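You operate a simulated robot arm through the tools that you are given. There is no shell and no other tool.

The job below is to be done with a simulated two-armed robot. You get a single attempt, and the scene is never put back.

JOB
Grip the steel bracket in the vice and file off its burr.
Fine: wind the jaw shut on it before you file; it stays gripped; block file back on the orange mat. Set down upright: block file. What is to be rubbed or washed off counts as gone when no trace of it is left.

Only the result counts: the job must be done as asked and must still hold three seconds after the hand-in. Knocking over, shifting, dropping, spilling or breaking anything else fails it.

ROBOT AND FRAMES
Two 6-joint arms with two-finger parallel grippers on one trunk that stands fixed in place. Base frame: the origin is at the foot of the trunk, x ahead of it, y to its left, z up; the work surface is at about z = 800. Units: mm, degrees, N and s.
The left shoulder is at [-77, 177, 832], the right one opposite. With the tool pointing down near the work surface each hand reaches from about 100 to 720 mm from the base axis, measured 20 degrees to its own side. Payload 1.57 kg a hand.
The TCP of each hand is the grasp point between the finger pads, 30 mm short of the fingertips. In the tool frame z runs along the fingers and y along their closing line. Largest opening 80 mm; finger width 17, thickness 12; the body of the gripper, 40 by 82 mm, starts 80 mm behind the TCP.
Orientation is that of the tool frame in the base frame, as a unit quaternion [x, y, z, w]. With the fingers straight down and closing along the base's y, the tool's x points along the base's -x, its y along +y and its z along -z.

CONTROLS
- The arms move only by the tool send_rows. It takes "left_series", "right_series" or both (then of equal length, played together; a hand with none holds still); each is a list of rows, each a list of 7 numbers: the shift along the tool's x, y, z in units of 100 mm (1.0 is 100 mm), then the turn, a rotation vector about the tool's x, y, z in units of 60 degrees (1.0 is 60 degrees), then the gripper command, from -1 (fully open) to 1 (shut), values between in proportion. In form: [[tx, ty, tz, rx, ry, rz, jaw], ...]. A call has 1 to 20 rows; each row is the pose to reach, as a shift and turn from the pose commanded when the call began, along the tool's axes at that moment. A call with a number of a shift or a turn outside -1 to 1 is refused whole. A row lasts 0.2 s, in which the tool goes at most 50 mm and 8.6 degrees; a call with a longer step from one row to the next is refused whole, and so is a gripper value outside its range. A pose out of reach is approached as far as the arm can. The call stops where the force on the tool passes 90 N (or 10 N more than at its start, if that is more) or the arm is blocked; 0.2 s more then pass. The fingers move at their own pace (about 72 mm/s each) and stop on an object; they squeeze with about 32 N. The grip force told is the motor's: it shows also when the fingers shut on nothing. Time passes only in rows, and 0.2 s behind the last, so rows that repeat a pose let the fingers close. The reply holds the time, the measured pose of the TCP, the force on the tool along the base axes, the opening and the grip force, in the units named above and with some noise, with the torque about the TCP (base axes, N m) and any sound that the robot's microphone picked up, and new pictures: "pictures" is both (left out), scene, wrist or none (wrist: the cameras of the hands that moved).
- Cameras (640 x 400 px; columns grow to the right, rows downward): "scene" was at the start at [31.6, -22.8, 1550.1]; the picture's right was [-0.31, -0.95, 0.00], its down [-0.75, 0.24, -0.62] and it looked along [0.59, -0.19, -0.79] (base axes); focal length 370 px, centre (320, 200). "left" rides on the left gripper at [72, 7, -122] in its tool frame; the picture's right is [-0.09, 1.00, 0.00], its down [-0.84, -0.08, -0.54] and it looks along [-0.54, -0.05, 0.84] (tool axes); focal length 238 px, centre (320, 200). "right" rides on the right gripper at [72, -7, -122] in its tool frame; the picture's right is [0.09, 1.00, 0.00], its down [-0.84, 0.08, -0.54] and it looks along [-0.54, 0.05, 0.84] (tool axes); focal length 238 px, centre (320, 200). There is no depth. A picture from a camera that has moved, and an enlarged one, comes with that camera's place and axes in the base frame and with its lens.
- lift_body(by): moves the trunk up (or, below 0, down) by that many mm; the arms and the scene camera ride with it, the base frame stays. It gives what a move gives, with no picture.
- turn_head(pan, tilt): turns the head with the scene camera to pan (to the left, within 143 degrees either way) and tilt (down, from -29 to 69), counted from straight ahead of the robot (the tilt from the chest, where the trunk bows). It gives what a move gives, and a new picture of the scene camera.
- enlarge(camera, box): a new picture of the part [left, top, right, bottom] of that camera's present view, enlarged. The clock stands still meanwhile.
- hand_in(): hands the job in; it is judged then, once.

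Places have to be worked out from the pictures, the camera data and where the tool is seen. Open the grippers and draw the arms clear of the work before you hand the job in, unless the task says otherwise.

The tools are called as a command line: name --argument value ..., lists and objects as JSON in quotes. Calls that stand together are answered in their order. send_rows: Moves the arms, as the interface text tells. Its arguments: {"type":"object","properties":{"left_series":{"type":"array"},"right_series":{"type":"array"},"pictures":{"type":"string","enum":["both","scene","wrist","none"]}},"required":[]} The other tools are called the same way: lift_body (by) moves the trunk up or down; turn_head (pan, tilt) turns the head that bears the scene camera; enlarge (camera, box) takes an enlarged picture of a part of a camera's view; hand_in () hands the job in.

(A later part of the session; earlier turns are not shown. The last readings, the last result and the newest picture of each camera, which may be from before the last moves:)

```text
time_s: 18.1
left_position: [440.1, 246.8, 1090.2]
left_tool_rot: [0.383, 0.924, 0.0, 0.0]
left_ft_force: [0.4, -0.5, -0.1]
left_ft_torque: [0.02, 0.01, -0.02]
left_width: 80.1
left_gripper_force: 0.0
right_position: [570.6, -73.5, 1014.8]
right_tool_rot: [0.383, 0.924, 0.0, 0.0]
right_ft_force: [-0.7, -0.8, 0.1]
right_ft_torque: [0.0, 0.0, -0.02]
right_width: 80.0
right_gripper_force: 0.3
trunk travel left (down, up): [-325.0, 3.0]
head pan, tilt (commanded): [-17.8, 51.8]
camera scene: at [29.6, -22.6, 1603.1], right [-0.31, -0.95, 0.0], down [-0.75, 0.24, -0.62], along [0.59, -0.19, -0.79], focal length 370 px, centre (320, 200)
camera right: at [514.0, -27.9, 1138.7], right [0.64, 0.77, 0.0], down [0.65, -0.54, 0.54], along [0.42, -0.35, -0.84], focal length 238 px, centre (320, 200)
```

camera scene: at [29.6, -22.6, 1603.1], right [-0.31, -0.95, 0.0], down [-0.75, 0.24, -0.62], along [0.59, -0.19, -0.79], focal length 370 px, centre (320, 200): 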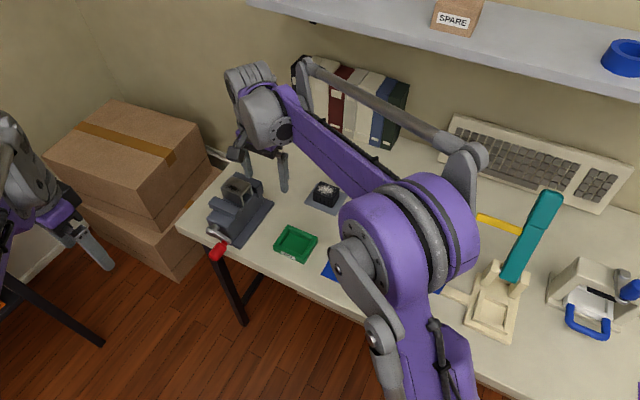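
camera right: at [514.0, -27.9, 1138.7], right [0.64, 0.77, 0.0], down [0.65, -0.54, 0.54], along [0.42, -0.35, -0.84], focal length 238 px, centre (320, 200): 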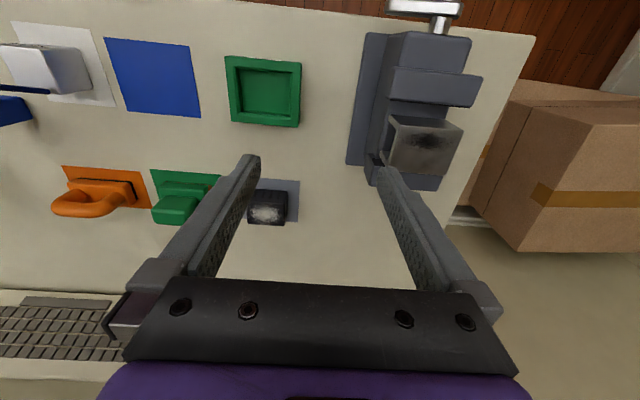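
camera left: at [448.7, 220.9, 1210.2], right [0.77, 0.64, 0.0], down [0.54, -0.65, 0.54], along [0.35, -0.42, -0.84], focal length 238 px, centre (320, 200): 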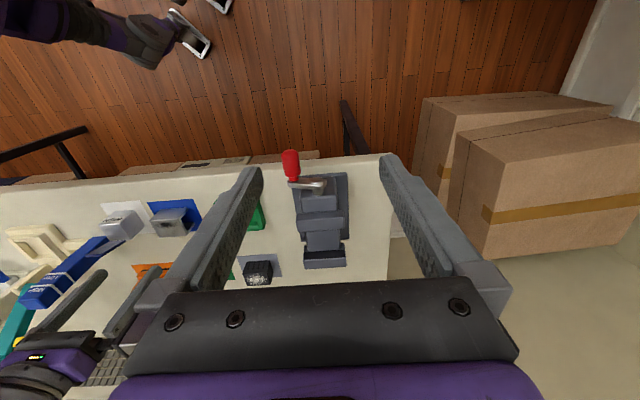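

The bracket stands between the jaws. I withdraw the right hand further and bring the left hand above the red crank knob (p≈413, q≈311).

send_rows --right_series '[[0, -0.25, 0, 0, 0, 0, -1], [0, -0.5, 0, 0, 0, 0, -1], [0, -0.75, 0, 0, 0, 0, -1], [0, -1.0, 0, 0, 0, 0, -1], [0, -1.0, 0, 0, 0, 0, -1]]' --left_series '[[-0.2, -0.1, 0.1, 0, 0, 0, -1], [-0.4, -0.2, 0.2, 0, 0, 0, -1], [-0.6, -0.3, 0.3, 0, 0, 0, -1], [-0.8, -0.4, 0.4, 0, 0, 0, -1], [-1.0, -0.5, 0.5, 0, 0, 0, -1]]' --pictures "none"

send_rows --left_series '[[-0.2, -0.06, 0.1, 0, 0, 0, -1], [-0.4, -0.12, 0.2, 0, 0, 0, -1], [-0.6, -0.18, 0.3, 0, 0, 0, -1], [-0.74, -0.23, 0.4, 0, 0, 0, -1], [-0.74, -0.23, 0.4, 0, 0, 0, -1]]' --pictures "both"

```text
time_s: 19.3
left_position: [476.5, 143.7, 1039.8]
left_tool_rot: [0.383, 0.924, 0.0, 0.0]
left_ft_force: [0.6, 0.6, -0.4]
left_ft_torque: [0.0, 0.02, 0.03]
left_width: 79.9
left_gripper_force: 0.1
right_position: [498.5, -146.0, 1017.8]
right_tool_rot: [0.382, 0.924, 0.001, 0.001]
right_ft_force: [0.3, -0.2, -0.7]
right_ft_torque: [-0.01, 0.02, -0.02]
right_width: 79.6
right_gripper_force: 0.1
trunk travel left (down, up): [-325.0, 3.0]
head pan, tilt (commanded): [-17.8, 51.8]
```

```text
time_s: 20.5
left_position: [510.7, 74.6, 1000.7]
left_tool_rot: [0.383, 0.924, -0.001, 0.0]
left_ft_force: [1.0, -1.2, -0.2]
left_ft_torque: [-0.02, 0.0, 0.0]
left_width: 79.9
left_gripper_force: 0.1
right_position: [497.7, -143.2, 1018.2]
right_tool_rot: [0.383, 0.924, 0.0, 0.0]
right_ft_force: [0.2, 0.1, 0.3]
right_ft_torque: [-0.01, -0.01, 0.0]
right_width: 80.1
right_gripper_force: 0.0
trunk travel left (down, up): [-325.0, 3.0]
head pan, tilt (commanded): [-17.8, 51.8]
camera scene: at [28.9, -22.6, 1603.1], right [-0.31, -0.95, 0.0], down [-0.75, 0.24, -0.62], along [0.59, -0.19, -0.79], focal length 370 px, centre (320, 200)
camera left: at [466.3, 131.7, 1120.4], right [0.77, 0.64, 0.0], down [0.54, -0.65, 0.54], along [0.35, -0.42, -0.84], focal length 238 px, centre (320, 200)
```

scene: 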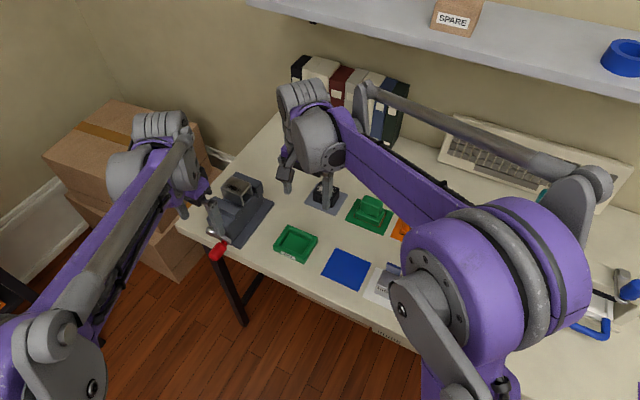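
left: 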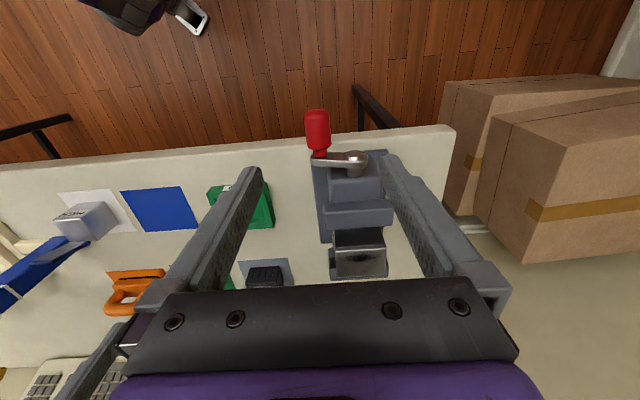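

The left hand is above the knob at p≈413.9, q≈308.4. I enlarge to check the knob's place between the fingers.

enlarge --camera "left" --box '[280, 90, 400, 200]'

enlarge --camera "scene" --box '[190, 170, 290, 270]'

```text
3.64 times, centred on (340, 145) of left
camera zoom: at [466.3, 131.7, 1120.4], right [0.77, 0.64, 0.0], down [0.54, -0.65, 0.54], along [0.35, -0.42, -0.84], focal length 867 px, centre (247, 400)
```

zoom: 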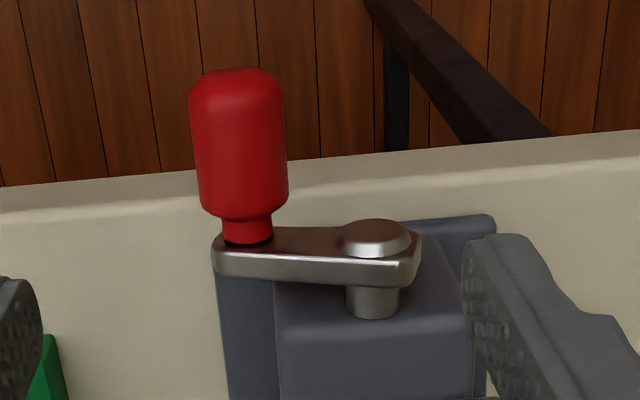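

```text
4.00 times, centred on (240, 220) of scene
camera zoom: at [28.9, -22.6, 1603.1], right [-0.31, -0.95, 0.0], down [-0.75, 0.24, -0.62], along [0.59, -0.19, -0.79], focal length 1479 px, centre (640, 120)
```

zoom: 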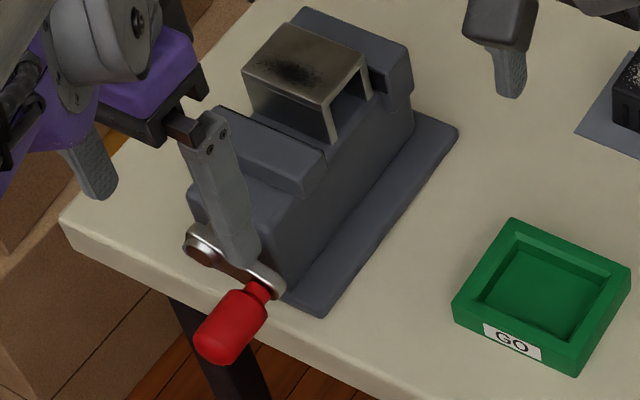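

The knob's axis is at p≈413.5 and its middle at q≈311, which fits the hand. I lower the left hand over the knob to z≈858.

send_rows --left_series '[[-0.01, 0, 0.25, 0, 0, 0, -1], [-0.02, 0, 0.5, 0, 0, 0, -1], [-0.02, 0, 0.75, 0, 0, 0, -1], [-0.02, 0, 0.98, 0, 0, 0, -1], [-0.02, 0, 0.98, 0, 0, 0, -1]]' --pictures "wrist"

```text
time_s: 21.7
left_position: [510.9, 73.0, 900.4]
left_tool_rot: [0.383, 0.924, 0.0, 0.0]
left_ft_force: [-0.2, 0.2, 0.3]
left_ft_torque: [0.0, 0.02, 0.01]
left_width: 79.8
left_gripper_force: 0.1
right_position: [498.8, -144.1, 1017.2]
right_tool_rot: [0.383, 0.924, 0.0, 0.0]
right_ft_force: [0.2, 0.8, -0.1]
right_ft_torque: [-0.01, 0.03, 0.0]
right_width: 80.1
right_gripper_force: 0.0
trunk travel left (down, up): [-325.0, 3.0]
head pan, tilt (commanded): [-17.8, 51.8]
camera left: at [466.4, 130.1, 1021.0], right [0.77, 0.64, 0.0], down [0.54, -0.65, 0.54], along [0.35, -0.42, -0.84], focal length 238 px, centre (320, 200)
```

left: 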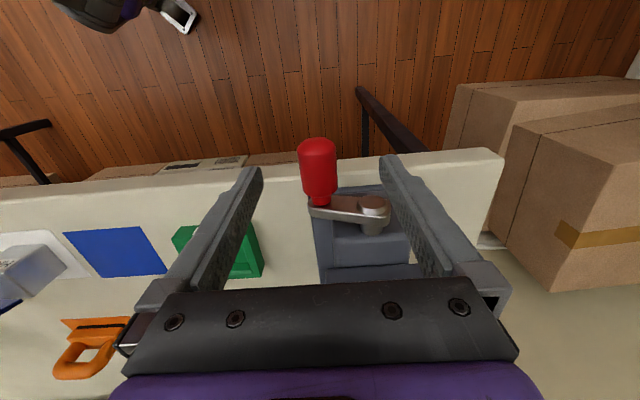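

The knob lies between the fingers as expected. I lower 42 mm more and close on it.

send_rows --left_series '[[0, 0, 0.2, 0, 0, 0, -1], [0, 0, 0.42, 0, 0, 0, -1], [0, 0, 0.42, 0, 0, 0, -0.5], [0, 0, 0.42, 0, 0, 0, 0.2], [0, 0, 0.42, 0, 0, 0, 1], [0, 0, 0.42, 0, 0, 0, 1], [0, 0, 0.42, 0, 0, 0, 1]]' --pictures "both"

```text
time_s: 23.3
left_position: [511.8, 71.5, 860.8]
left_tool_rot: [0.384, 0.923, 0.001, 0.0]
left_ft_force: [-11.3, -8.6, -7.9]
left_ft_torque: [-0.07, -0.07, -0.03]
left_width: 27.6
left_gripper_force: 38.6
right_position: [498.3, -144.8, 1017.4]
right_tool_rot: [0.383, 0.924, 0.001, 0.001]
right_ft_force: [-0.6, -0.3, 0.0]
right_ft_torque: [-0.01, -0.01, 0.01]
right_width: 79.9
right_gripper_force: 0.1
trunk travel left (down, up): [-325.0, 3.0]
head pan, tilt (commanded): [-17.8, 51.8]
camera scene: at [28.3, -23.9, 1603.0], right [-0.31, -0.95, 0.0], down [-0.75, 0.24, -0.62], along [0.59, -0.19, -0.79], focal length 370 px, centre (320, 200)
camera left: at [466.5, 128.1, 979.4], right [0.77, 0.64, 0.0], down [0.54, -0.65, 0.54], along [0.35, -0.42, -0.84], focal length 238 px, centre (320, 200)
```

scene: 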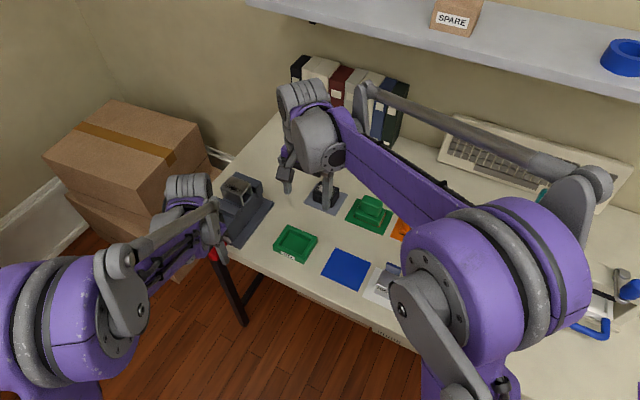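
left: 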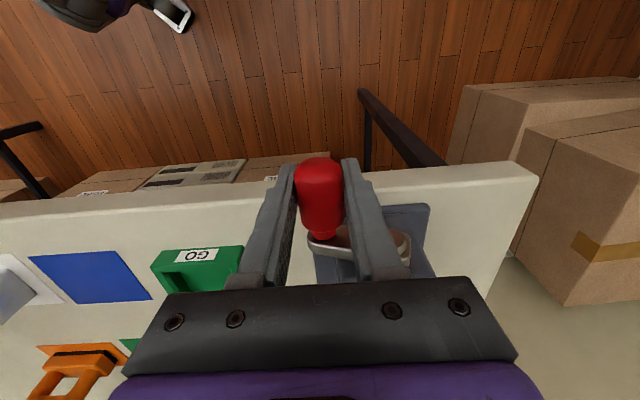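

The knob is gripped (27.6 mm wide) at p≈412.5, q≈311, z≈859. I try a first short arc, clockwise as seen from the front (knob going down), about 30° round the shaft, and watch the forces and the jaw.

send_rows --left_series '[[0, 0.008, 0.033, 0, 0, 0, 1], [0, 0.023, 0.067, 0, 0, 0, 1], [0, 0.04, 0.1, 0, 0, 0, 1], [0, 0.058, 0.129, 0, 0, 0, 1], [0, 0.08, 0.158, 0, 0, 0, 1], [0, 0.102, 0.185, 0, 0, 0, 1], [0, 0.102, 0.185, 0, 0, 0, 1]]' --pictures "both"

```text
time_s: 24.9
left_position: [519.9, 79.8, 841.1]
left_tool_rot: [0.383, 0.924, 0.001, 0.0]
left_ft_force: [-3.0, -8.2, -8.5]
left_ft_torque: [-0.23, -0.26, -0.11]
left_width: 27.7
left_gripper_force: 37.7
right_position: [498.6, -145.2, 1016.9]
right_tool_rot: [0.382, 0.924, 0.0, 0.0]
right_ft_force: [-0.4, -0.4, 0.2]
right_ft_torque: [-0.01, -0.01, 0.03]
right_width: 79.9
right_gripper_force: 0.1
trunk travel left (down, up): [-325.0, 3.0]
head pan, tilt (commanded): [-17.8, 51.8]
camera scene: at [29.6, -23.9, 1603.1], right [-0.31, -0.95, 0.0], down [-0.75, 0.24, -0.62], along [0.59, -0.19, -0.79], focal length 370 px, centre (320, 200)
camera left: at [474.8, 136.5, 961.5], right [0.77, 0.64, 0.0], down [0.54, -0.65, 0.54], along [0.35, -0.42, -0.84], focal length 238 px, centre (320, 200)
```

scene: 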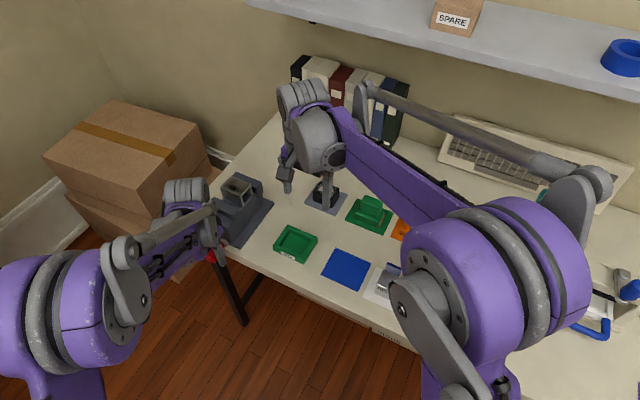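
left: 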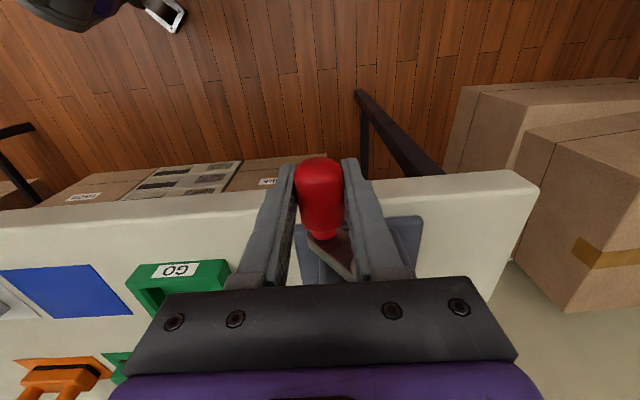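

The crank turns easily; the radial pull hints at a slightly larger radius (~41.5 about p 453, z 868). I continue the arc through the bottom to the left side.

send_rows --left_series '[[0, 0.04, 0.048, 0, 0, 0, 1], [0, 0.095, 0.084, 0, 0, 0, 1], [0, 0.154, 0.111, 0, 0, 0, 1], [0, 0.217, 0.128, 0, 0, 0, 1], [0, 0.282, 0.136, 0, 0, 0, 1], [0, 0.347, 0.133, 0, 0, 0, 1], [0, 0.41, 0.12, 0, 0, 0, 1], [0, 0.471, 0.097, 0, 0, 0, 1], [0, 0.528, 0.065, 0, 0, 0, 1], [0, 0.579, 0.025, 0, 0, 0, 1], [0, 0.623, -0.023, 0, 0, 0, 1], [0, 0.659, -0.078, 0, 0, 0, 1], [0, 0.686, -0.137, 0, 0, 0, 1], [0, 0.686, -0.137, 0, 0, 0, 1]]' --pictures "both"

```text
time_s: 26.9
left_position: [539.3, 98.5, 834.3]
left_tool_rot: [0.39, 0.92, -0.017, -0.01]
left_ft_force: [-68.6, -37.0, 2.3]
left_ft_torque: [-0.24, -0.03, 0.02]
left_width: 28.4
left_gripper_force: 38.3
right_position: [494.5, -146.8, 1019.2]
right_tool_rot: [0.383, 0.924, 0.001, 0.003]
right_ft_force: [0.5, 0.1, 0.2]
right_ft_torque: [-0.03, 0.01, -0.02]
right_width: 79.9
right_gripper_force: 0.1
trunk travel left (down, up): [-325.0, 3.0]
head pan, tilt (commanded): [-17.8, 51.8]
stopped in row 9 (left hand): the force on the tool passed its limit at 92 N (the readings are from after the stop); the commanded pose is now the measured one
camera scene: at [21.8, -25.4, 1603.1], right [-0.31, -0.95, 0.0], down [-0.74, 0.24, -0.62], along [0.59, -0.19, -0.78], focal length 370 px, centre (320, 200)
camera left: at [498.2, 158.7, 955.3], right [0.78, 0.63, -0.04], down [0.54, -0.64, 0.54], along [0.31, -0.44, -0.84], focal length 238 px, centre (320, 200)
```

scene: 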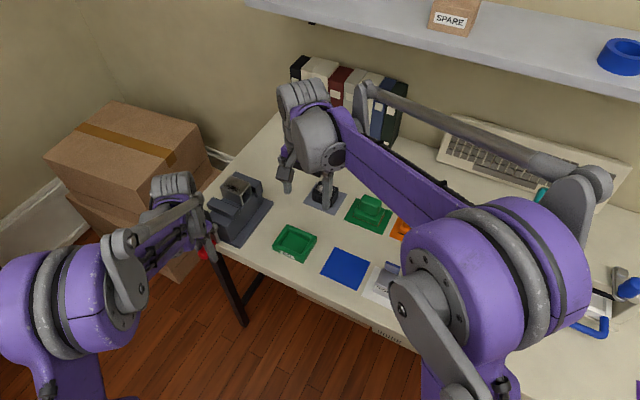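
left: 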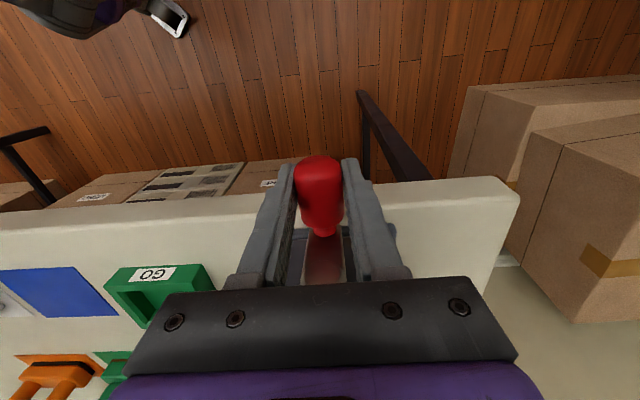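

The crank stopped at the bottom with about 90 N of resistance. I enlarge to see whether the jaw has moved, and which way.

enlarge --camera "scene" --box '[190, 165, 290, 265]'

enlarge --camera "left" --box '[230, 140, 420, 300]'

enlarge --camera "right" --box '[380, 0, 640, 200]'

```text
4.00 times, centred on (240, 215) of scene
camera zoom: at [21.8, -25.4, 1603.1], right [-0.31, -0.95, 0.0], down [-0.74, 0.24, -0.62], along [0.59, -0.19, -0.78], focal length 1479 px, centre (640, 140)
```

zoom: 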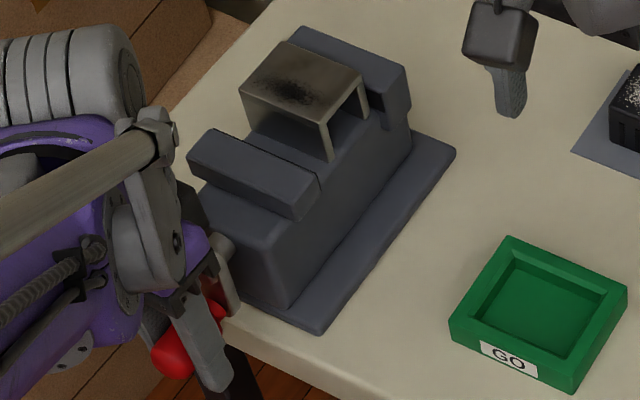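

```text
2.50 times, centred on (325, 220) of left
camera zoom: at [498.2, 158.7, 955.3], right [0.78, 0.63, -0.04], down [0.54, -0.64, 0.54], along [0.31, -0.44, -0.84], focal length 596 px, centre (308, 150)
```

zoom: 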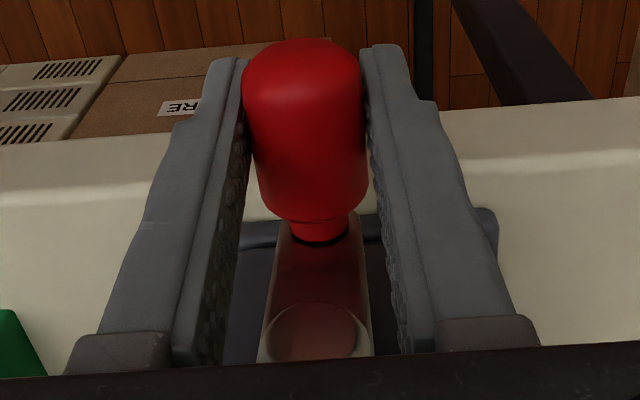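

```text
2.00 times, centred on (510, 100) of right
camera zoom: at [436.7, -99.7, 1141.7], right [0.64, 0.77, 0.0], down [0.64, -0.54, 0.54], along [0.42, -0.35, -0.84], focal length 477 px, centre (-60, 400)
```

zoom: 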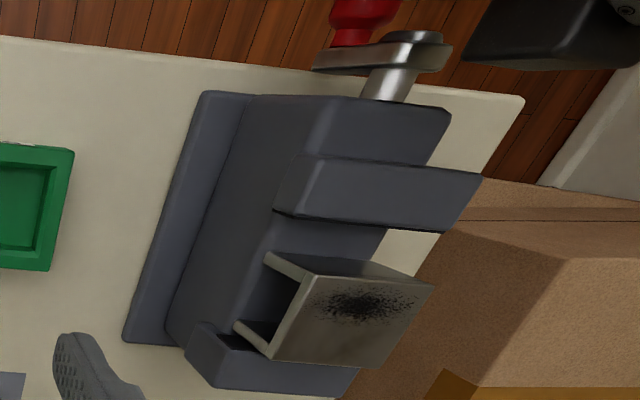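

The jaw gap has grown from about 68 to about 73 mm, so this direction opens the vice and I've hit its end stop; closing is counter-clockwise. I ease the load off, straighten the hand, and read again.

send_rows --left_series '[[0, -0.03, 0.0, -0.018, -0.002, -0.007, 1], [0, -0.06, 0.0, -0.037, -0.005, -0.015, 1], [0, -0.06, 0.0, -0.037, -0.005, -0.015, 1]]' --pictures "wrist"

```text
time_s: 27.7
left_position: [538.6, 97.4, 835.3]
left_tool_rot: [0.38, 0.925, 0.005, 0.002]
left_ft_force: [-52.5, -25.7, 3.0]
left_ft_torque: [0.19, 0.36, -0.33]
left_width: 27.5
left_gripper_force: 38.2
right_position: [493.0, -146.8, 1019.6]
right_tool_rot: [0.383, 0.924, 0.002, 0.001]
right_ft_force: [-0.5, 0.1, 0.1]
right_ft_torque: [-0.02, -0.02, 0.0]
right_width: 80.0
right_gripper_force: 0.0
trunk travel left (down, up): [-325.0, 3.0]
head pan, tilt (commanded): [-17.8, 51.8]
camera left: at [492.2, 154.0, 955.8], right [0.77, 0.64, 0.01], down [0.54, -0.65, 0.54], along [0.35, -0.41, -0.84], focal length 238 px, centre (320, 200)
```

left: 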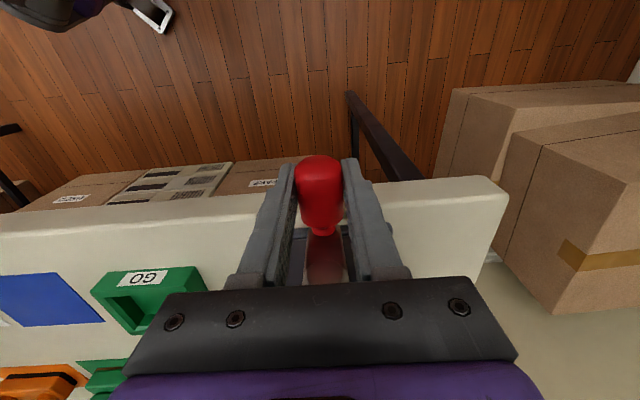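

The residual load is still about 55 N along the table; I back off further in the reverse (closing) direction.

send_rows --left_series '[[0, -0.05, 0.0, 0.0, 0, 0.0, 1], [0, -0.1, 0.0, 0.0, 0, 0, 1], [0, -0.15, 0.0, 0, 0, 0, 1], [0, -0.2, 0.0, 0, 0, 0, 1], [0, -0.2, 0.0, 0, 0, 0, 1]]' --pictures "both"

```text
time_s: 28.9
left_position: [530.2, 89.9, 833.0]
left_tool_rot: [0.379, 0.925, 0.007, 0.006]
left_ft_force: [2.3, 15.1, 27.4]
left_ft_torque: [-0.06, 0.01, -0.35]
left_width: 27.8
left_gripper_force: 38.6
right_position: [497.2, -143.0, 1018.4]
right_tool_rot: [0.383, 0.924, 0.0, 0.0]
right_ft_force: [-0.1, -0.3, 0.1]
right_ft_torque: [-0.01, 0.01, 0.03]
right_width: 80.1
right_gripper_force: 0.1
trunk travel left (down, up): [-325.0, 3.0]
head pan, tilt (commanded): [-17.8, 51.8]
camera scene: at [27.1, -21.2, 1603.3], right [-0.31, -0.95, 0.0], down [-0.75, 0.24, -0.62], along [0.59, -0.19, -0.78], focal length 370 px, centre (320, 200)
camera left: at [482.4, 144.8, 952.8], right [0.76, 0.64, 0.02], down [0.53, -0.65, 0.54], along [0.36, -0.41, -0.84], focal length 238 px, centre (320, 200)
```

scene: 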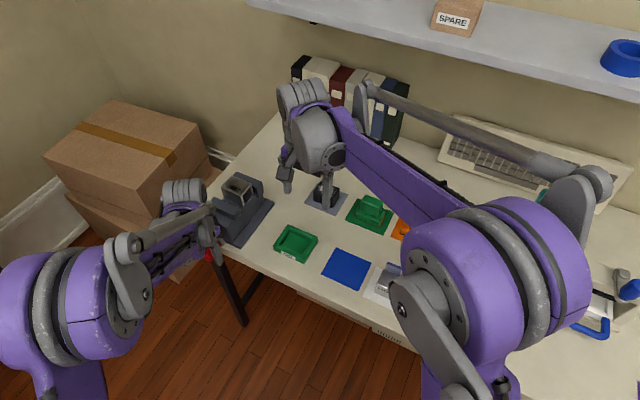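
left: 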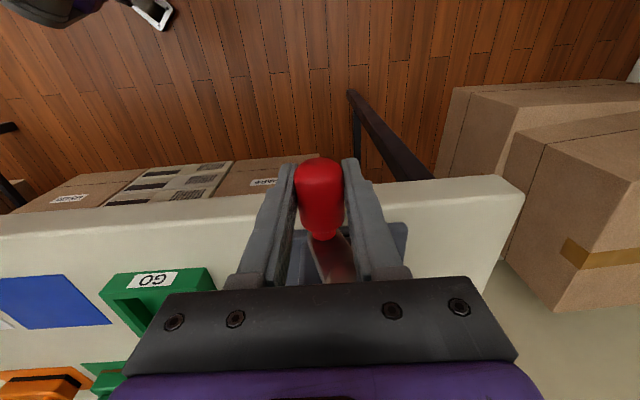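

The load is gone and the readings fit a circle centred at p≈452, z≈870.5 with radius ≈40.5. I now wind in the closing direction (knob up the right side), re-squaring the hand.

send_rows --left_series '[[0, 0.038, -0.03, 0.004, 0.001, 0.002, 1], [0, -0.006, -0.066, 0.008, 0.002, 0.004, 1], [0, -0.049, -0.113, 0.012, 0.003, 0.006, 1], [0, -0.084, -0.166, 0.017, 0.005, 0.008, 1], [0, -0.111, -0.223, 0.017, 0.005, 0.008, 1], [0, -0.128, -0.285, 0.017, 0.005, 0.008, 1], [0, -0.135, -0.348, 0.017, 0.005, 0.008, 1], [0, -0.135, -0.348, 0.017, 0.005, 0.008, 1]]' --pictures "both"

```text
time_s: 30.7
left_position: [519.8, 77.5, 866.3]
left_tool_rot: [0.384, 0.923, -0.001, -0.001]
left_ft_force: [-17.1, -10.5, -20.3]
left_ft_torque: [-0.56, 0.07, 0.07]
left_width: 27.6
left_gripper_force: 37.9
right_position: [498.8, -145.1, 1017.4]
right_tool_rot: [0.382, 0.924, 0.0, 0.001]
right_ft_force: [1.0, 0.6, -0.3]
right_ft_torque: [0.02, 0.0, -0.02]
right_width: 80.1
right_gripper_force: 0.1
trunk travel left (down, up): [-325.0, 3.0]
head pan, tilt (commanded): [-17.8, 51.8]
camera scene: at [28.9, -24.0, 1603.1], right [-0.31, -0.95, 0.0], down [-0.75, 0.24, -0.62], along [0.59, -0.19, -0.79], focal length 370 px, centre (320, 200)
camera left: at [475.7, 134.3, 986.9], right [0.77, 0.64, 0.0], down [0.54, -0.65, 0.54], along [0.34, -0.42, -0.84], focal length 238 px, centre (320, 200)
```

scene: 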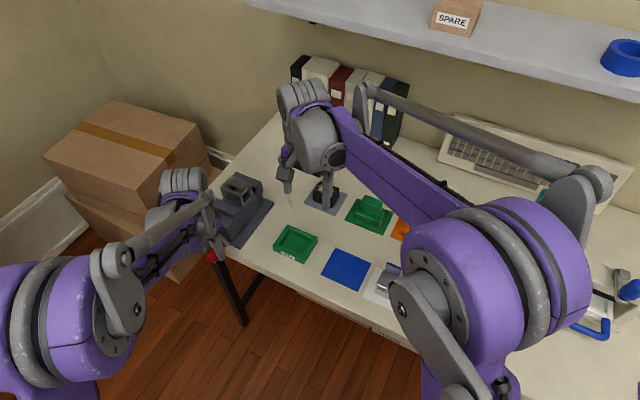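
left: 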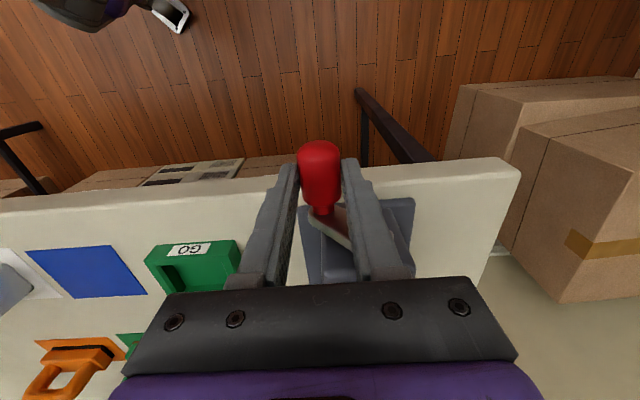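

The hand slid up the knob by friction: the knob has slipped toward the fingertips, so a vertical friction pull is too weak. I'll release and instead take the knob from the front, fingers pointing into the table, and roll the hand with the crank. First: open, rise and draw back.

send_rows --left_series '[[0, 0, 0, 0, 0, 0, 0.2], [0, 0, 0, 0, 0, 0, -1], [0, 0, 0, 0, 0, 0, -1], [0, 0, -0.2, 0, 0, 0, -1], [0, 0, -0.5, 0, 0, 0, -1], [0, 0, -0.9, 0, 0, 0, -1], [0.3, 0, -1.0, 0, 0, 0, -1], [0.6, 0, -1.0, 0, 0, 0, -1], [1.0, 0, -1.0, 0, 0, 0, -1]]' --pictures "both"

```text
time_s: 32.7
left_position: [447.7, 146.5, 968.1]
left_tool_rot: [0.382, 0.924, -0.001, 0.0]
left_ft_force: [0.3, 0.5, 0.3]
left_ft_torque: [-0.02, 0.01, -0.01]
left_width: 80.0
left_gripper_force: 0.0
right_position: [497.3, -144.2, 1017.7]
right_tool_rot: [0.382, 0.924, 0.0, 0.001]
right_ft_force: [-0.1, -0.1, 0.3]
right_ft_torque: [-0.01, -0.03, 0.02]
right_width: 80.1
right_gripper_force: 0.0
trunk travel left (down, up): [-325.0, 3.0]
head pan, tilt (commanded): [-17.8, 51.8]
camera scene: at [27.9, -21.9, 1603.1], right [-0.31, -0.95, 0.0], down [-0.75, 0.24, -0.62], along [0.59, -0.19, -0.78], focal length 370 px, centre (320, 200)
camera left: at [403.5, 204.7, 1088.0], right [0.77, 0.64, 0.0], down [0.54, -0.65, 0.54], along [0.34, -0.42, -0.84], focal length 238 px, centre (320, 200)
```

scene: 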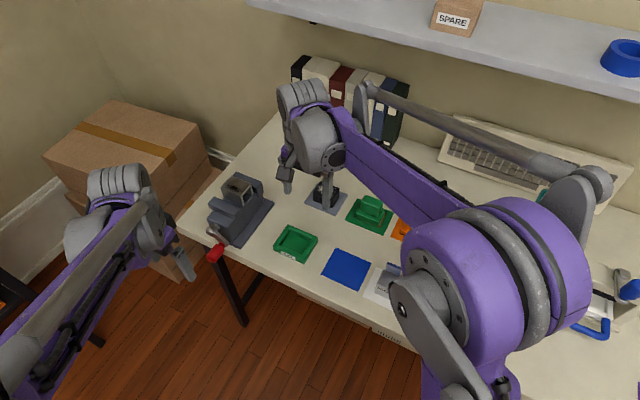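
left: 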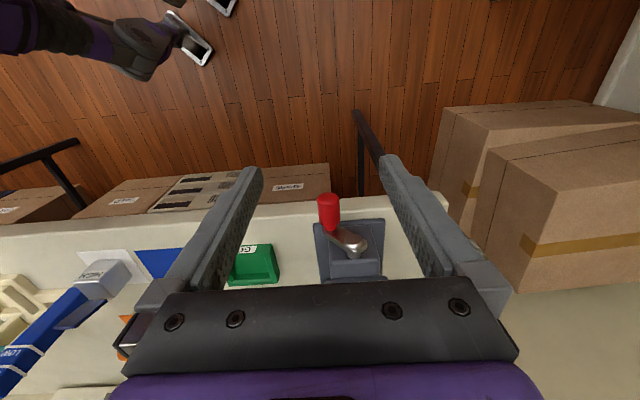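

The hand is clear of the knob. I enlarge to see the crank's angle and the jaw position now.

enlarge --camera "left" --box '[290, 170, 410, 290]'

enlarge --camera "scene" --box '[190, 165, 290, 265]'

enlarge --camera "right" --box '[380, 0, 640, 200]'

```text
3.33 times, centred on (350, 230) of left
camera zoom: at [403.5, 204.7, 1088.0], right [0.77, 0.64, 0.0], down [0.54, -0.65, 0.54], along [0.34, -0.42, -0.84], focal length 794 px, centre (220, 100)
```

zoom: 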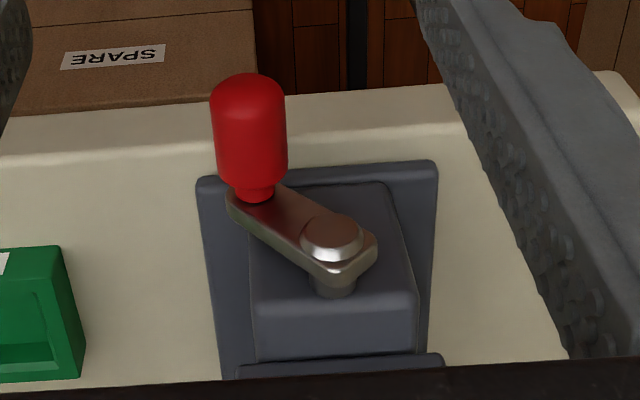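

```text
4.00 times, centred on (240, 215) of scene
camera zoom: at [27.9, -21.9, 1603.1], right [-0.31, -0.95, 0.0], down [-0.75, 0.24, -0.62], along [0.59, -0.19, -0.78], focal length 1479 px, centre (640, 140)
```

zoom: 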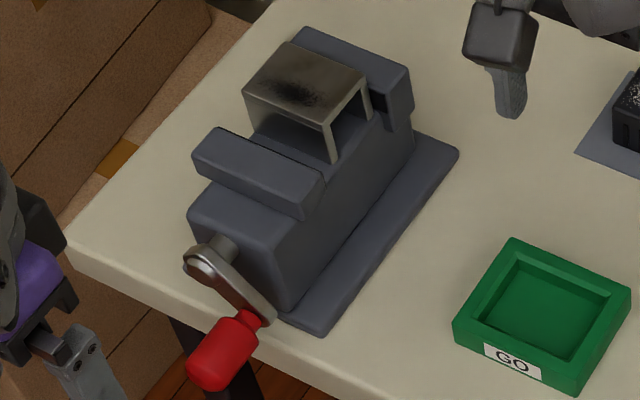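

```text
2.00 times, centred on (510, 100) of right
camera zoom: at [440.8, -97.3, 1140.0], right [0.64, 0.77, 0.0], down [0.65, -0.54, 0.54], along [0.42, -0.35, -0.84], focal length 477 px, centre (-60, 400)
```

zoom: 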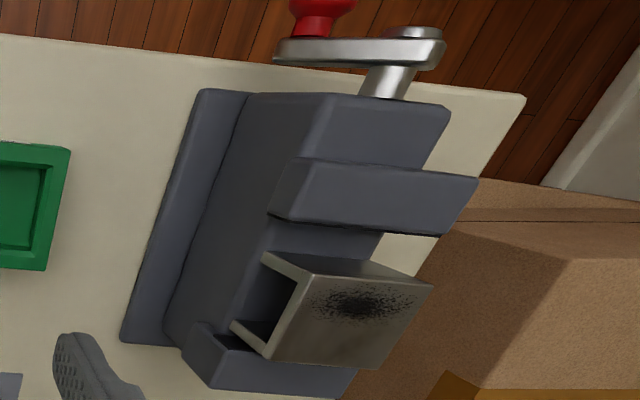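

The crank now points down-right (θ≈48°, knob at p≈425, z≈840), and the jaw moves roughly 18 mm per turn. I pitch the left hand up by 45° first, to come to a fingers-forward pose.

send_rows --left_series '[[0.05, 0, 0, 0, -0.125, 0, -1], [0.1, 0, 0, 0, -0.25, 0, -1], [0.15, 0, 0, 0, -0.375, 0, -1], [0.2, 0, 0, 0, -0.5, 0, -1], [0.25, 0, 0, 0, -0.625, 0, -1], [0.3, 0, 0, 0, -0.75, 0, -1], [0.3, 0, 0, 0, -0.75, 0, -1]]' --pictures "both"

```text
time_s: 34.3
left_position: [428.5, 169.4, 966.9]
left_tool_rot: [0.354, 0.853, -0.147, 0.353]
left_ft_force: [0.6, -0.6, 0.5]
left_ft_torque: [0.01, -0.03, 0.01]
left_width: 79.8
left_gripper_force: 0.0
right_position: [499.4, -144.3, 1018.4]
right_tool_rot: [0.383, 0.924, 0.0, 0.0]
right_ft_force: [-0.7, 0.2, 0.2]
right_ft_torque: [-0.04, 0.01, 0.02]
right_width: 80.3
right_gripper_force: 0.0
trunk travel left (down, up): [-325.0, 3.0]
head pan, tilt (commanded): [-17.8, 51.8]
camera scene: at [29.3, -23.2, 1603.1], right [-0.31, -0.95, 0.0], down [-0.75, 0.24, -0.62], along [0.59, -0.19, -0.79], focal length 370 px, centre (320, 200)
camera left: at [338.4, 272.7, 1000.3], right [0.75, 0.66, 0.06], down [0.09, -0.2, 0.97], along [0.65, -0.73, -0.21], focal length 238 px, centre (320, 200)
```

scene: 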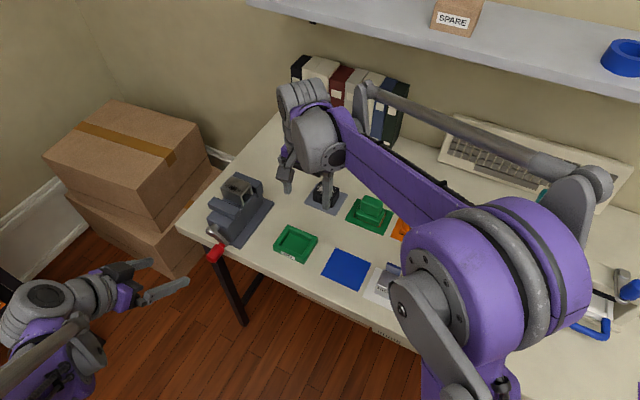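
left: 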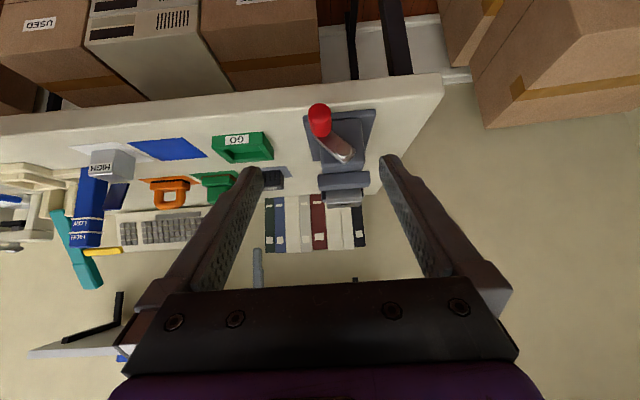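

The 45° pitch went well, and the camera now looks at the crank from the front. I pitch the remaining 45°.

send_rows --left_series '[[0, 0, 0, 0, -0.125, 0, -1], [0, 0, 0, 0, -0.25, 0, -1], [0, 0, 0, 0, -0.375, 0, -1], [0, 0, 0, 0, -0.5, 0, -1], [0, 0, 0, 0, -0.625, 0, -1], [0, 0, 0, 0, -0.75, 0, -1], [0, 0, 0, 0, -0.75, 0, -1]]' --pictures "both"

```text
time_s: 35.9
left_position: [452.5, 181.3, 1002.8]
left_tool_rot: [0.271, 0.654, -0.271, 0.653]
left_ft_force: [0.0, 0.3, 0.2]
left_ft_torque: [-0.02, 0.0, 0.01]
left_width: 79.9
left_gripper_force: 0.1
left hand out of reach, approached as far as the arm can: row 5, 6, 7
right_position: [498.4, -144.6, 1018.0]
right_tool_rot: [0.383, 0.924, 0.0, 0.0]
right_ft_force: [0.8, 0.2, 0.1]
right_ft_torque: [0.02, 0.0, 0.0]
right_width: 80.0
right_gripper_force: 0.0
trunk travel left (down, up): [-325.0, 3.0]
head pan, tilt (commanded): [-17.8, 51.8]
camera scene: at [29.0, -23.1, 1603.1], right [-0.31, -0.95, 0.0], down [-0.75, 0.24, -0.62], along [0.59, -0.19, -0.79], focal length 370 px, centre (320, 200)
camera left: at [372.1, 273.7, 928.9], right [0.71, 0.7, 0.09], down [-0.44, 0.33, 0.84], along [0.56, -0.63, 0.54], focal length 238 px, centre (320, 200)
```

scene: 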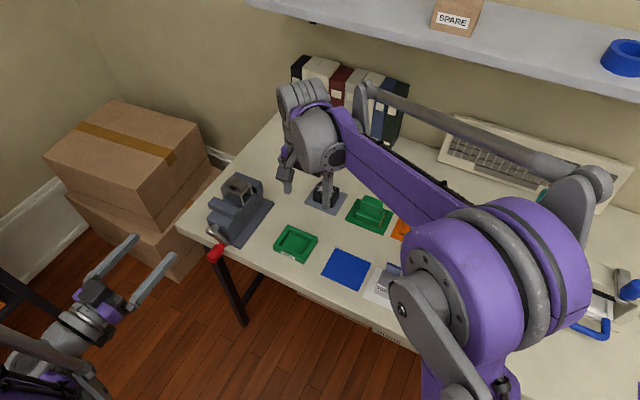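
left: 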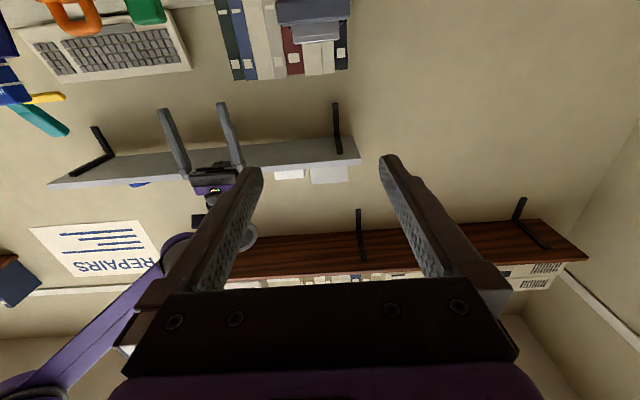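

The orientation is reached (fingers along +q) although the position is too folded there; moving toward the vice should free it. I move forward and down to a pre-grip place in front of the knob, rolling −42° so that the fingers close along the crank's tangent.

send_rows --left_series '[[0.1, 0.0, 0.12, 0, 0, -0.1, -1], [0.2, 0.0, 0.24, 0, 0, -0.2, -1], [0.3, 0.01, 0.36, 0, 0, -0.3, -1], [0.4, 0.01, 0.48, 0, 0, -0.4, -1], [0.5, 0.02, 0.57, 0, 0, -0.5, -1], [0.6, 0.02, 0.57, 0, 0, -0.6, -1], [0.67, 0.02, 0.57, 0, 0, -0.7, -1], [0.67, 0.02, 0.57, 0, 0, -0.7, -1]]' --pictures "both"

```text
time_s: 37.7
left_position: [517.7, 149.7, 957.6]
left_tool_rot: [0.018, 0.708, -0.487, 0.511]
left_ft_force: [-0.3, 0.7, 0.5]
left_ft_torque: [-0.01, 0.01, 0.01]
left_width: 80.1
left_gripper_force: 0.1
left hand out of reach, approached as far as the arm can: row 1, 2, 3, 4, 5, 6, 7, 8
right_position: [498.2, -145.8, 1016.0]
right_tool_rot: [0.383, 0.924, 0.0, 0.0]
right_ft_force: [-0.4, -0.8, -1.0]
right_ft_torque: [-0.03, 0.01, -0.02]
right_width: 79.8
right_gripper_force: 0.0
trunk travel left (down, up): [-325.0, 3.0]
head pan, tilt (commanded): [-17.8, 51.8]
camera scene: at [29.2, -22.9, 1603.1], right [-0.31, -0.95, 0.0], down [-0.75, 0.24, -0.62], along [0.59, -0.19, -0.79], focal length 370 px, centre (320, 200)
camera left: at [401.5, 206.2, 898.5], right [0.57, 0.56, -0.6], down [-0.02, 0.74, 0.67], along [0.82, -0.37, 0.43], focal length 238 px, centre (320, 200)
```

scene: 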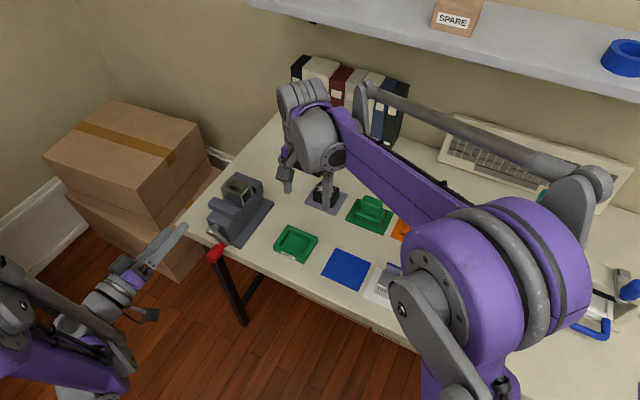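
left: 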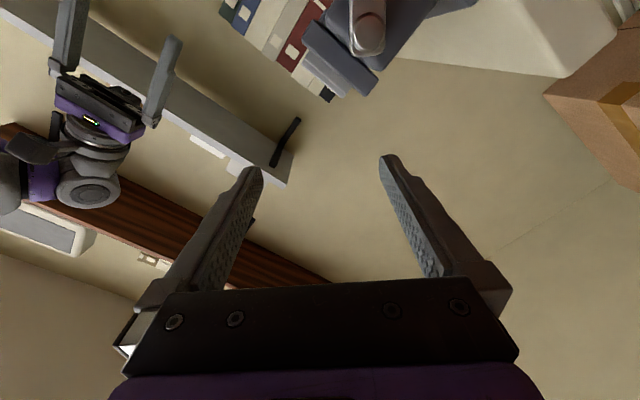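

At this trunk height the left wrist is too folded for a level hand near z 850–900; lowering the trunk should cure that. First I bring the right hand back in front of the table edge and up, so that it stays clear when the trunk goes down, and lift the left hand a bit.

send_rows --right_series '[[0.2, -0.1, -0.1, 0, 0, 0, -1], [0.4, -0.2, -0.2, 0, 0, 0, -1], [0.6, -0.3, -0.3, 0, 0, 0, -1], [0.8, -0.4, -0.4, 0, 0, 0, -1], [0.8, -0.5, -0.5, 0, 0, 0, -1]]' --left_series '[[-0.2, -0.1, 0.03, 0, 0, 0, -1], [-0.4, -0.2, 0.06, 0, 0, 0, -1], [-0.6, -0.3, 0.1, 0, 0, 0, -1], [-0.8, -0.4, 0.13, 0, 0, 0, -1], [-0.91, -0.48, 0.15, 0, 0, 0, -1]]' --pictures "none"

send_rows --right_series '[[0.2, -0.1, -0.1, 0, 0, 0, -1], [0.4, -0.2, -0.2, 0, 0, 0, -1], [0.6, -0.3, -0.3, 0, 0, 0, -1], [0.75, -0.4, -0.4, 0, 0, 0, -1], [0.75, -0.5, -0.5, 0, 0, 0, -1], [0.75, -0.5, -0.5, 0, 0, 0, -1]]' --pictures "scene"

```text
time_s: 38.9
left_position: [544.5, 156.1, 1056.6]
left_tool_rot: [0.018, 0.708, -0.486, 0.512]
left_ft_force: [-0.2, -0.2, -0.7]
left_ft_torque: [-0.02, 0.03, -0.03]
left_width: 80.1
left_gripper_force: 0.1
right_position: [404.7, -123.1, 1068.6]
right_tool_rot: [0.383, 0.924, 0.0, 0.0]
right_ft_force: [-0.5, 0.4, 0.5]
right_ft_torque: [-0.04, 0.01, -0.01]
right_width: 80.0
right_gripper_force: 0.1
trunk travel left (down, up): [-325.0, 3.0]
head pan, tilt (commanded): [-17.8, 51.8]
```

```text
time_s: 40.3
left_position: [545.5, 156.6, 1057.3]
left_tool_rot: [0.018, 0.708, -0.487, 0.512]
left_ft_force: [1.1, 0.0, 1.0]
left_ft_torque: [0.02, -0.01, -0.03]
left_width: 79.9
left_gripper_force: 0.0
right_position: [318.6, -105.5, 1116.9]
right_tool_rot: [0.383, 0.924, 0.0, 0.0]
right_ft_force: [0.8, 0.4, 0.3]
right_ft_torque: [0.0, 0.03, -0.03]
right_width: 80.1
right_gripper_force: 0.1
trunk travel left (down, up): [-325.0, 3.0]
head pan, tilt (commanded): [-17.8, 51.8]
camera scene: at [29.4, -22.7, 1603.1], right [-0.31, -0.95, 0.0], down [-0.75, 0.24, -0.62], along [0.59, -0.19, -0.79], focal length 370 px, centre (320, 200)
```

scene: 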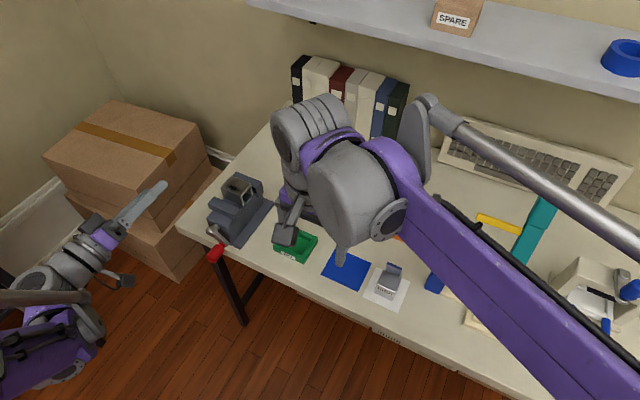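

The left hand is now at a reachable level pose (p≈496, q≈275), and the right hand is in front of the table edge, high. I lower the trunk in two steps.

lift_body --by -100

turn_head --pan -5 --tilt 50

```text
time_s: 41.6
left_position: [544.3, 156.4, 956.8]
left_tool_rot: [0.018, 0.708, -0.486, 0.512]
left_ft_force: [0.0, 0.0, -0.6]
left_ft_torque: [-0.02, 0.02, -0.04]
left_width: 80.1
left_gripper_force: 0.1
right_position: [317.8, -105.8, 1017.3]
right_tool_rot: [0.383, 0.924, 0.0, 0.0]
right_ft_force: [-0.1, -0.7, -0.1]
right_ft_torque: [0.01, 0.0, -0.01]
right_width: 80.2
right_gripper_force: 0.1
trunk travel left (down, up): [-225.0, 103.0]
head pan, tilt (commanded): [-17.8, 51.8]
```

```text
time_s: 42.3
left_position: [545.7, 156.2, 956.8]
left_tool_rot: [0.018, 0.707, -0.487, 0.512]
left_ft_force: [0.8, 0.1, -0.2]
left_ft_torque: [-0.01, -0.01, -0.01]
left_width: 79.9
left_gripper_force: 0.0
right_position: [317.9, -105.2, 1017.5]
right_tool_rot: [0.383, 0.924, -0.001, 0.0]
right_ft_force: [-0.3, 0.2, -0.2]
right_ft_torque: [-0.02, 0.01, 0.0]
right_width: 80.1
right_gripper_force: 0.0
trunk travel left (down, up): [-225.0, 103.0]
head pan, tilt (commanded): [-5.0, 50.0]
camera scene: at [37.9, -6.6, 1500.1], right [-0.09, -1.0, 0.0], down [-0.76, 0.07, -0.64], along [0.64, -0.06, -0.77], focal length 370 px, centre (320, 200)
```

scene: 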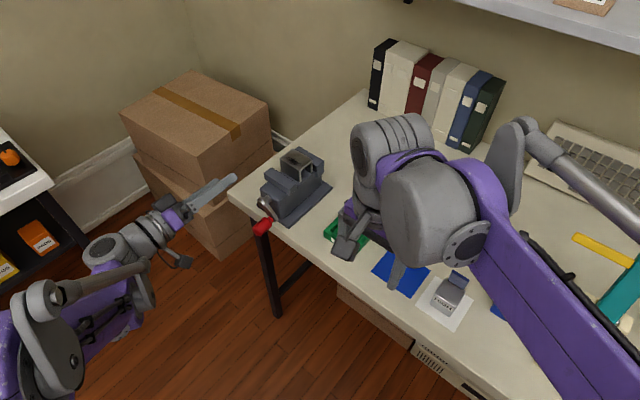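

All clear so far. I lower the trunk another 90 mm.

lift_body --by -90

enlarge --camera "scene" --box '[230, 120, 350, 240]'

enlarge --camera "left" --box '[0, 0, 640, 400]'

```text
time_s: 43.6
left_position: [545.7, 156.4, 866.7]
left_tool_rot: [0.018, 0.708, -0.486, 0.512]
left_ft_force: [-0.8, -0.3, 0.1]
left_ft_torque: [0.01, 0.03, -0.04]
left_width: 80.1
left_gripper_force: 0.0
right_position: [318.2, -105.1, 928.3]
right_tool_rot: [0.383, 0.924, 0.0, -0.001]
right_ft_force: [0.3, -0.2, -0.3]
right_ft_torque: [0.01, -0.01, -0.01]
right_width: 80.2
right_gripper_force: 0.0
trunk travel left (down, up): [-135.0, 193.0]
head pan, tilt (commanded): [-5.0, 50.0]
```

```text
3.33 times, centred on (290, 180) of scene
camera zoom: at [48.1, -6.5, 1412.0], right [-0.09, -1.0, 0.0], down [-0.76, 0.07, -0.64], along [0.64, -0.06, -0.77], focal length 1233 px, centre (420, 267)
```

zoom: 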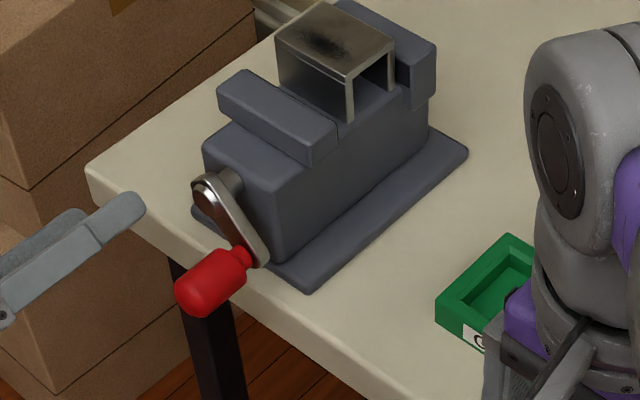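

```text
1.00 times, centred on (320, 200) of left (not enlarged: the box is as wide or as high as the picture)
camera zoom: at [428.9, 213.5, 807.3], right [0.57, 0.57, -0.6], down [-0.02, 0.74, 0.67], along [0.82, -0.37, 0.43], focal length 238 px, centre (320, 200)
```

zoom: 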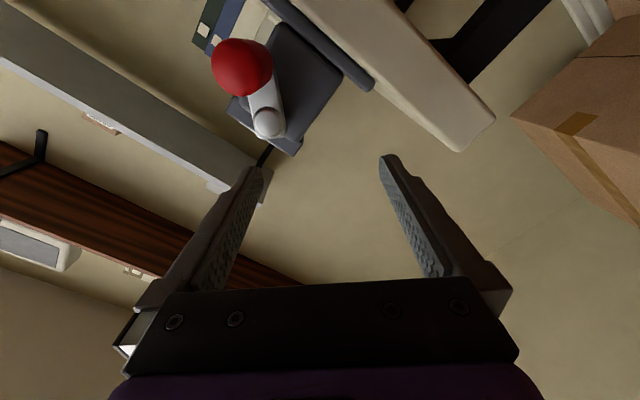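

From the front view the knob is at p≈425, z≈840 and the shaft at about p≈451, z≈869, which agrees with before. I line the left hand up in front of the knob (tips still short of it).

send_rows --left_series '[[0.0, 0.0, -0.33, 0, 0, 0, -1], [0.22, -0.12, -0.33, 0, 0, 0, -1], [0.45, -0.24, -0.33, 0, 0, 0, -1], [0.675, -0.354, -0.33, 0, 0, 0, -1], [0.675, -0.354, -0.33, 0, 0, 0, -1]]' --pictures "both"

```text
time_s: 44.8
left_position: [469.7, 127.4, 840.8]
left_tool_rot: [0.018, 0.708, -0.487, 0.512]
left_ft_force: [0.5, 1.2, -0.7]
left_ft_torque: [0.02, -0.01, 0.02]
left_width: 80.0
left_gripper_force: 0.1
right_position: [318.3, -106.5, 926.8]
right_tool_rot: [0.382, 0.924, 0.0, 0.0]
right_ft_force: [-0.3, 0.2, -0.7]
right_ft_torque: [-0.02, -0.02, -0.03]
right_width: 80.1
right_gripper_force: 0.1
trunk travel left (down, up): [-135.0, 193.0]
head pan, tilt (commanded): [-5.0, 50.0]
camera scene: at [48.1, -6.5, 1412.0], right [-0.09, -1.0, 0.0], down [-0.76, 0.07, -0.64], along [0.64, -0.06, -0.77], focal length 370 px, centre (320, 200)
camera left: at [353.6, 185.5, 781.6], right [0.57, 0.57, -0.6], down [-0.02, 0.74, 0.67], along [0.82, -0.37, 0.43], focal length 238 px, centre (320, 200)
```

scene: 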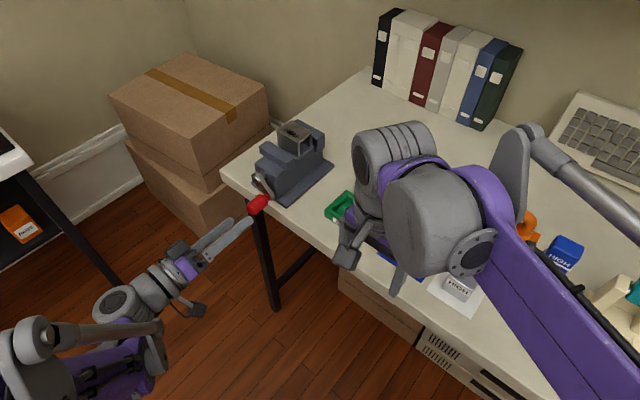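
left: 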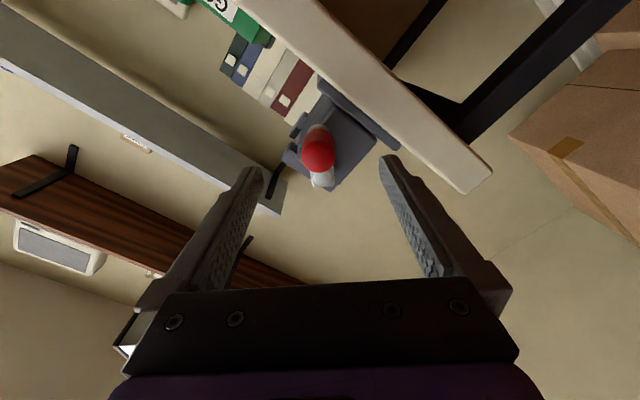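

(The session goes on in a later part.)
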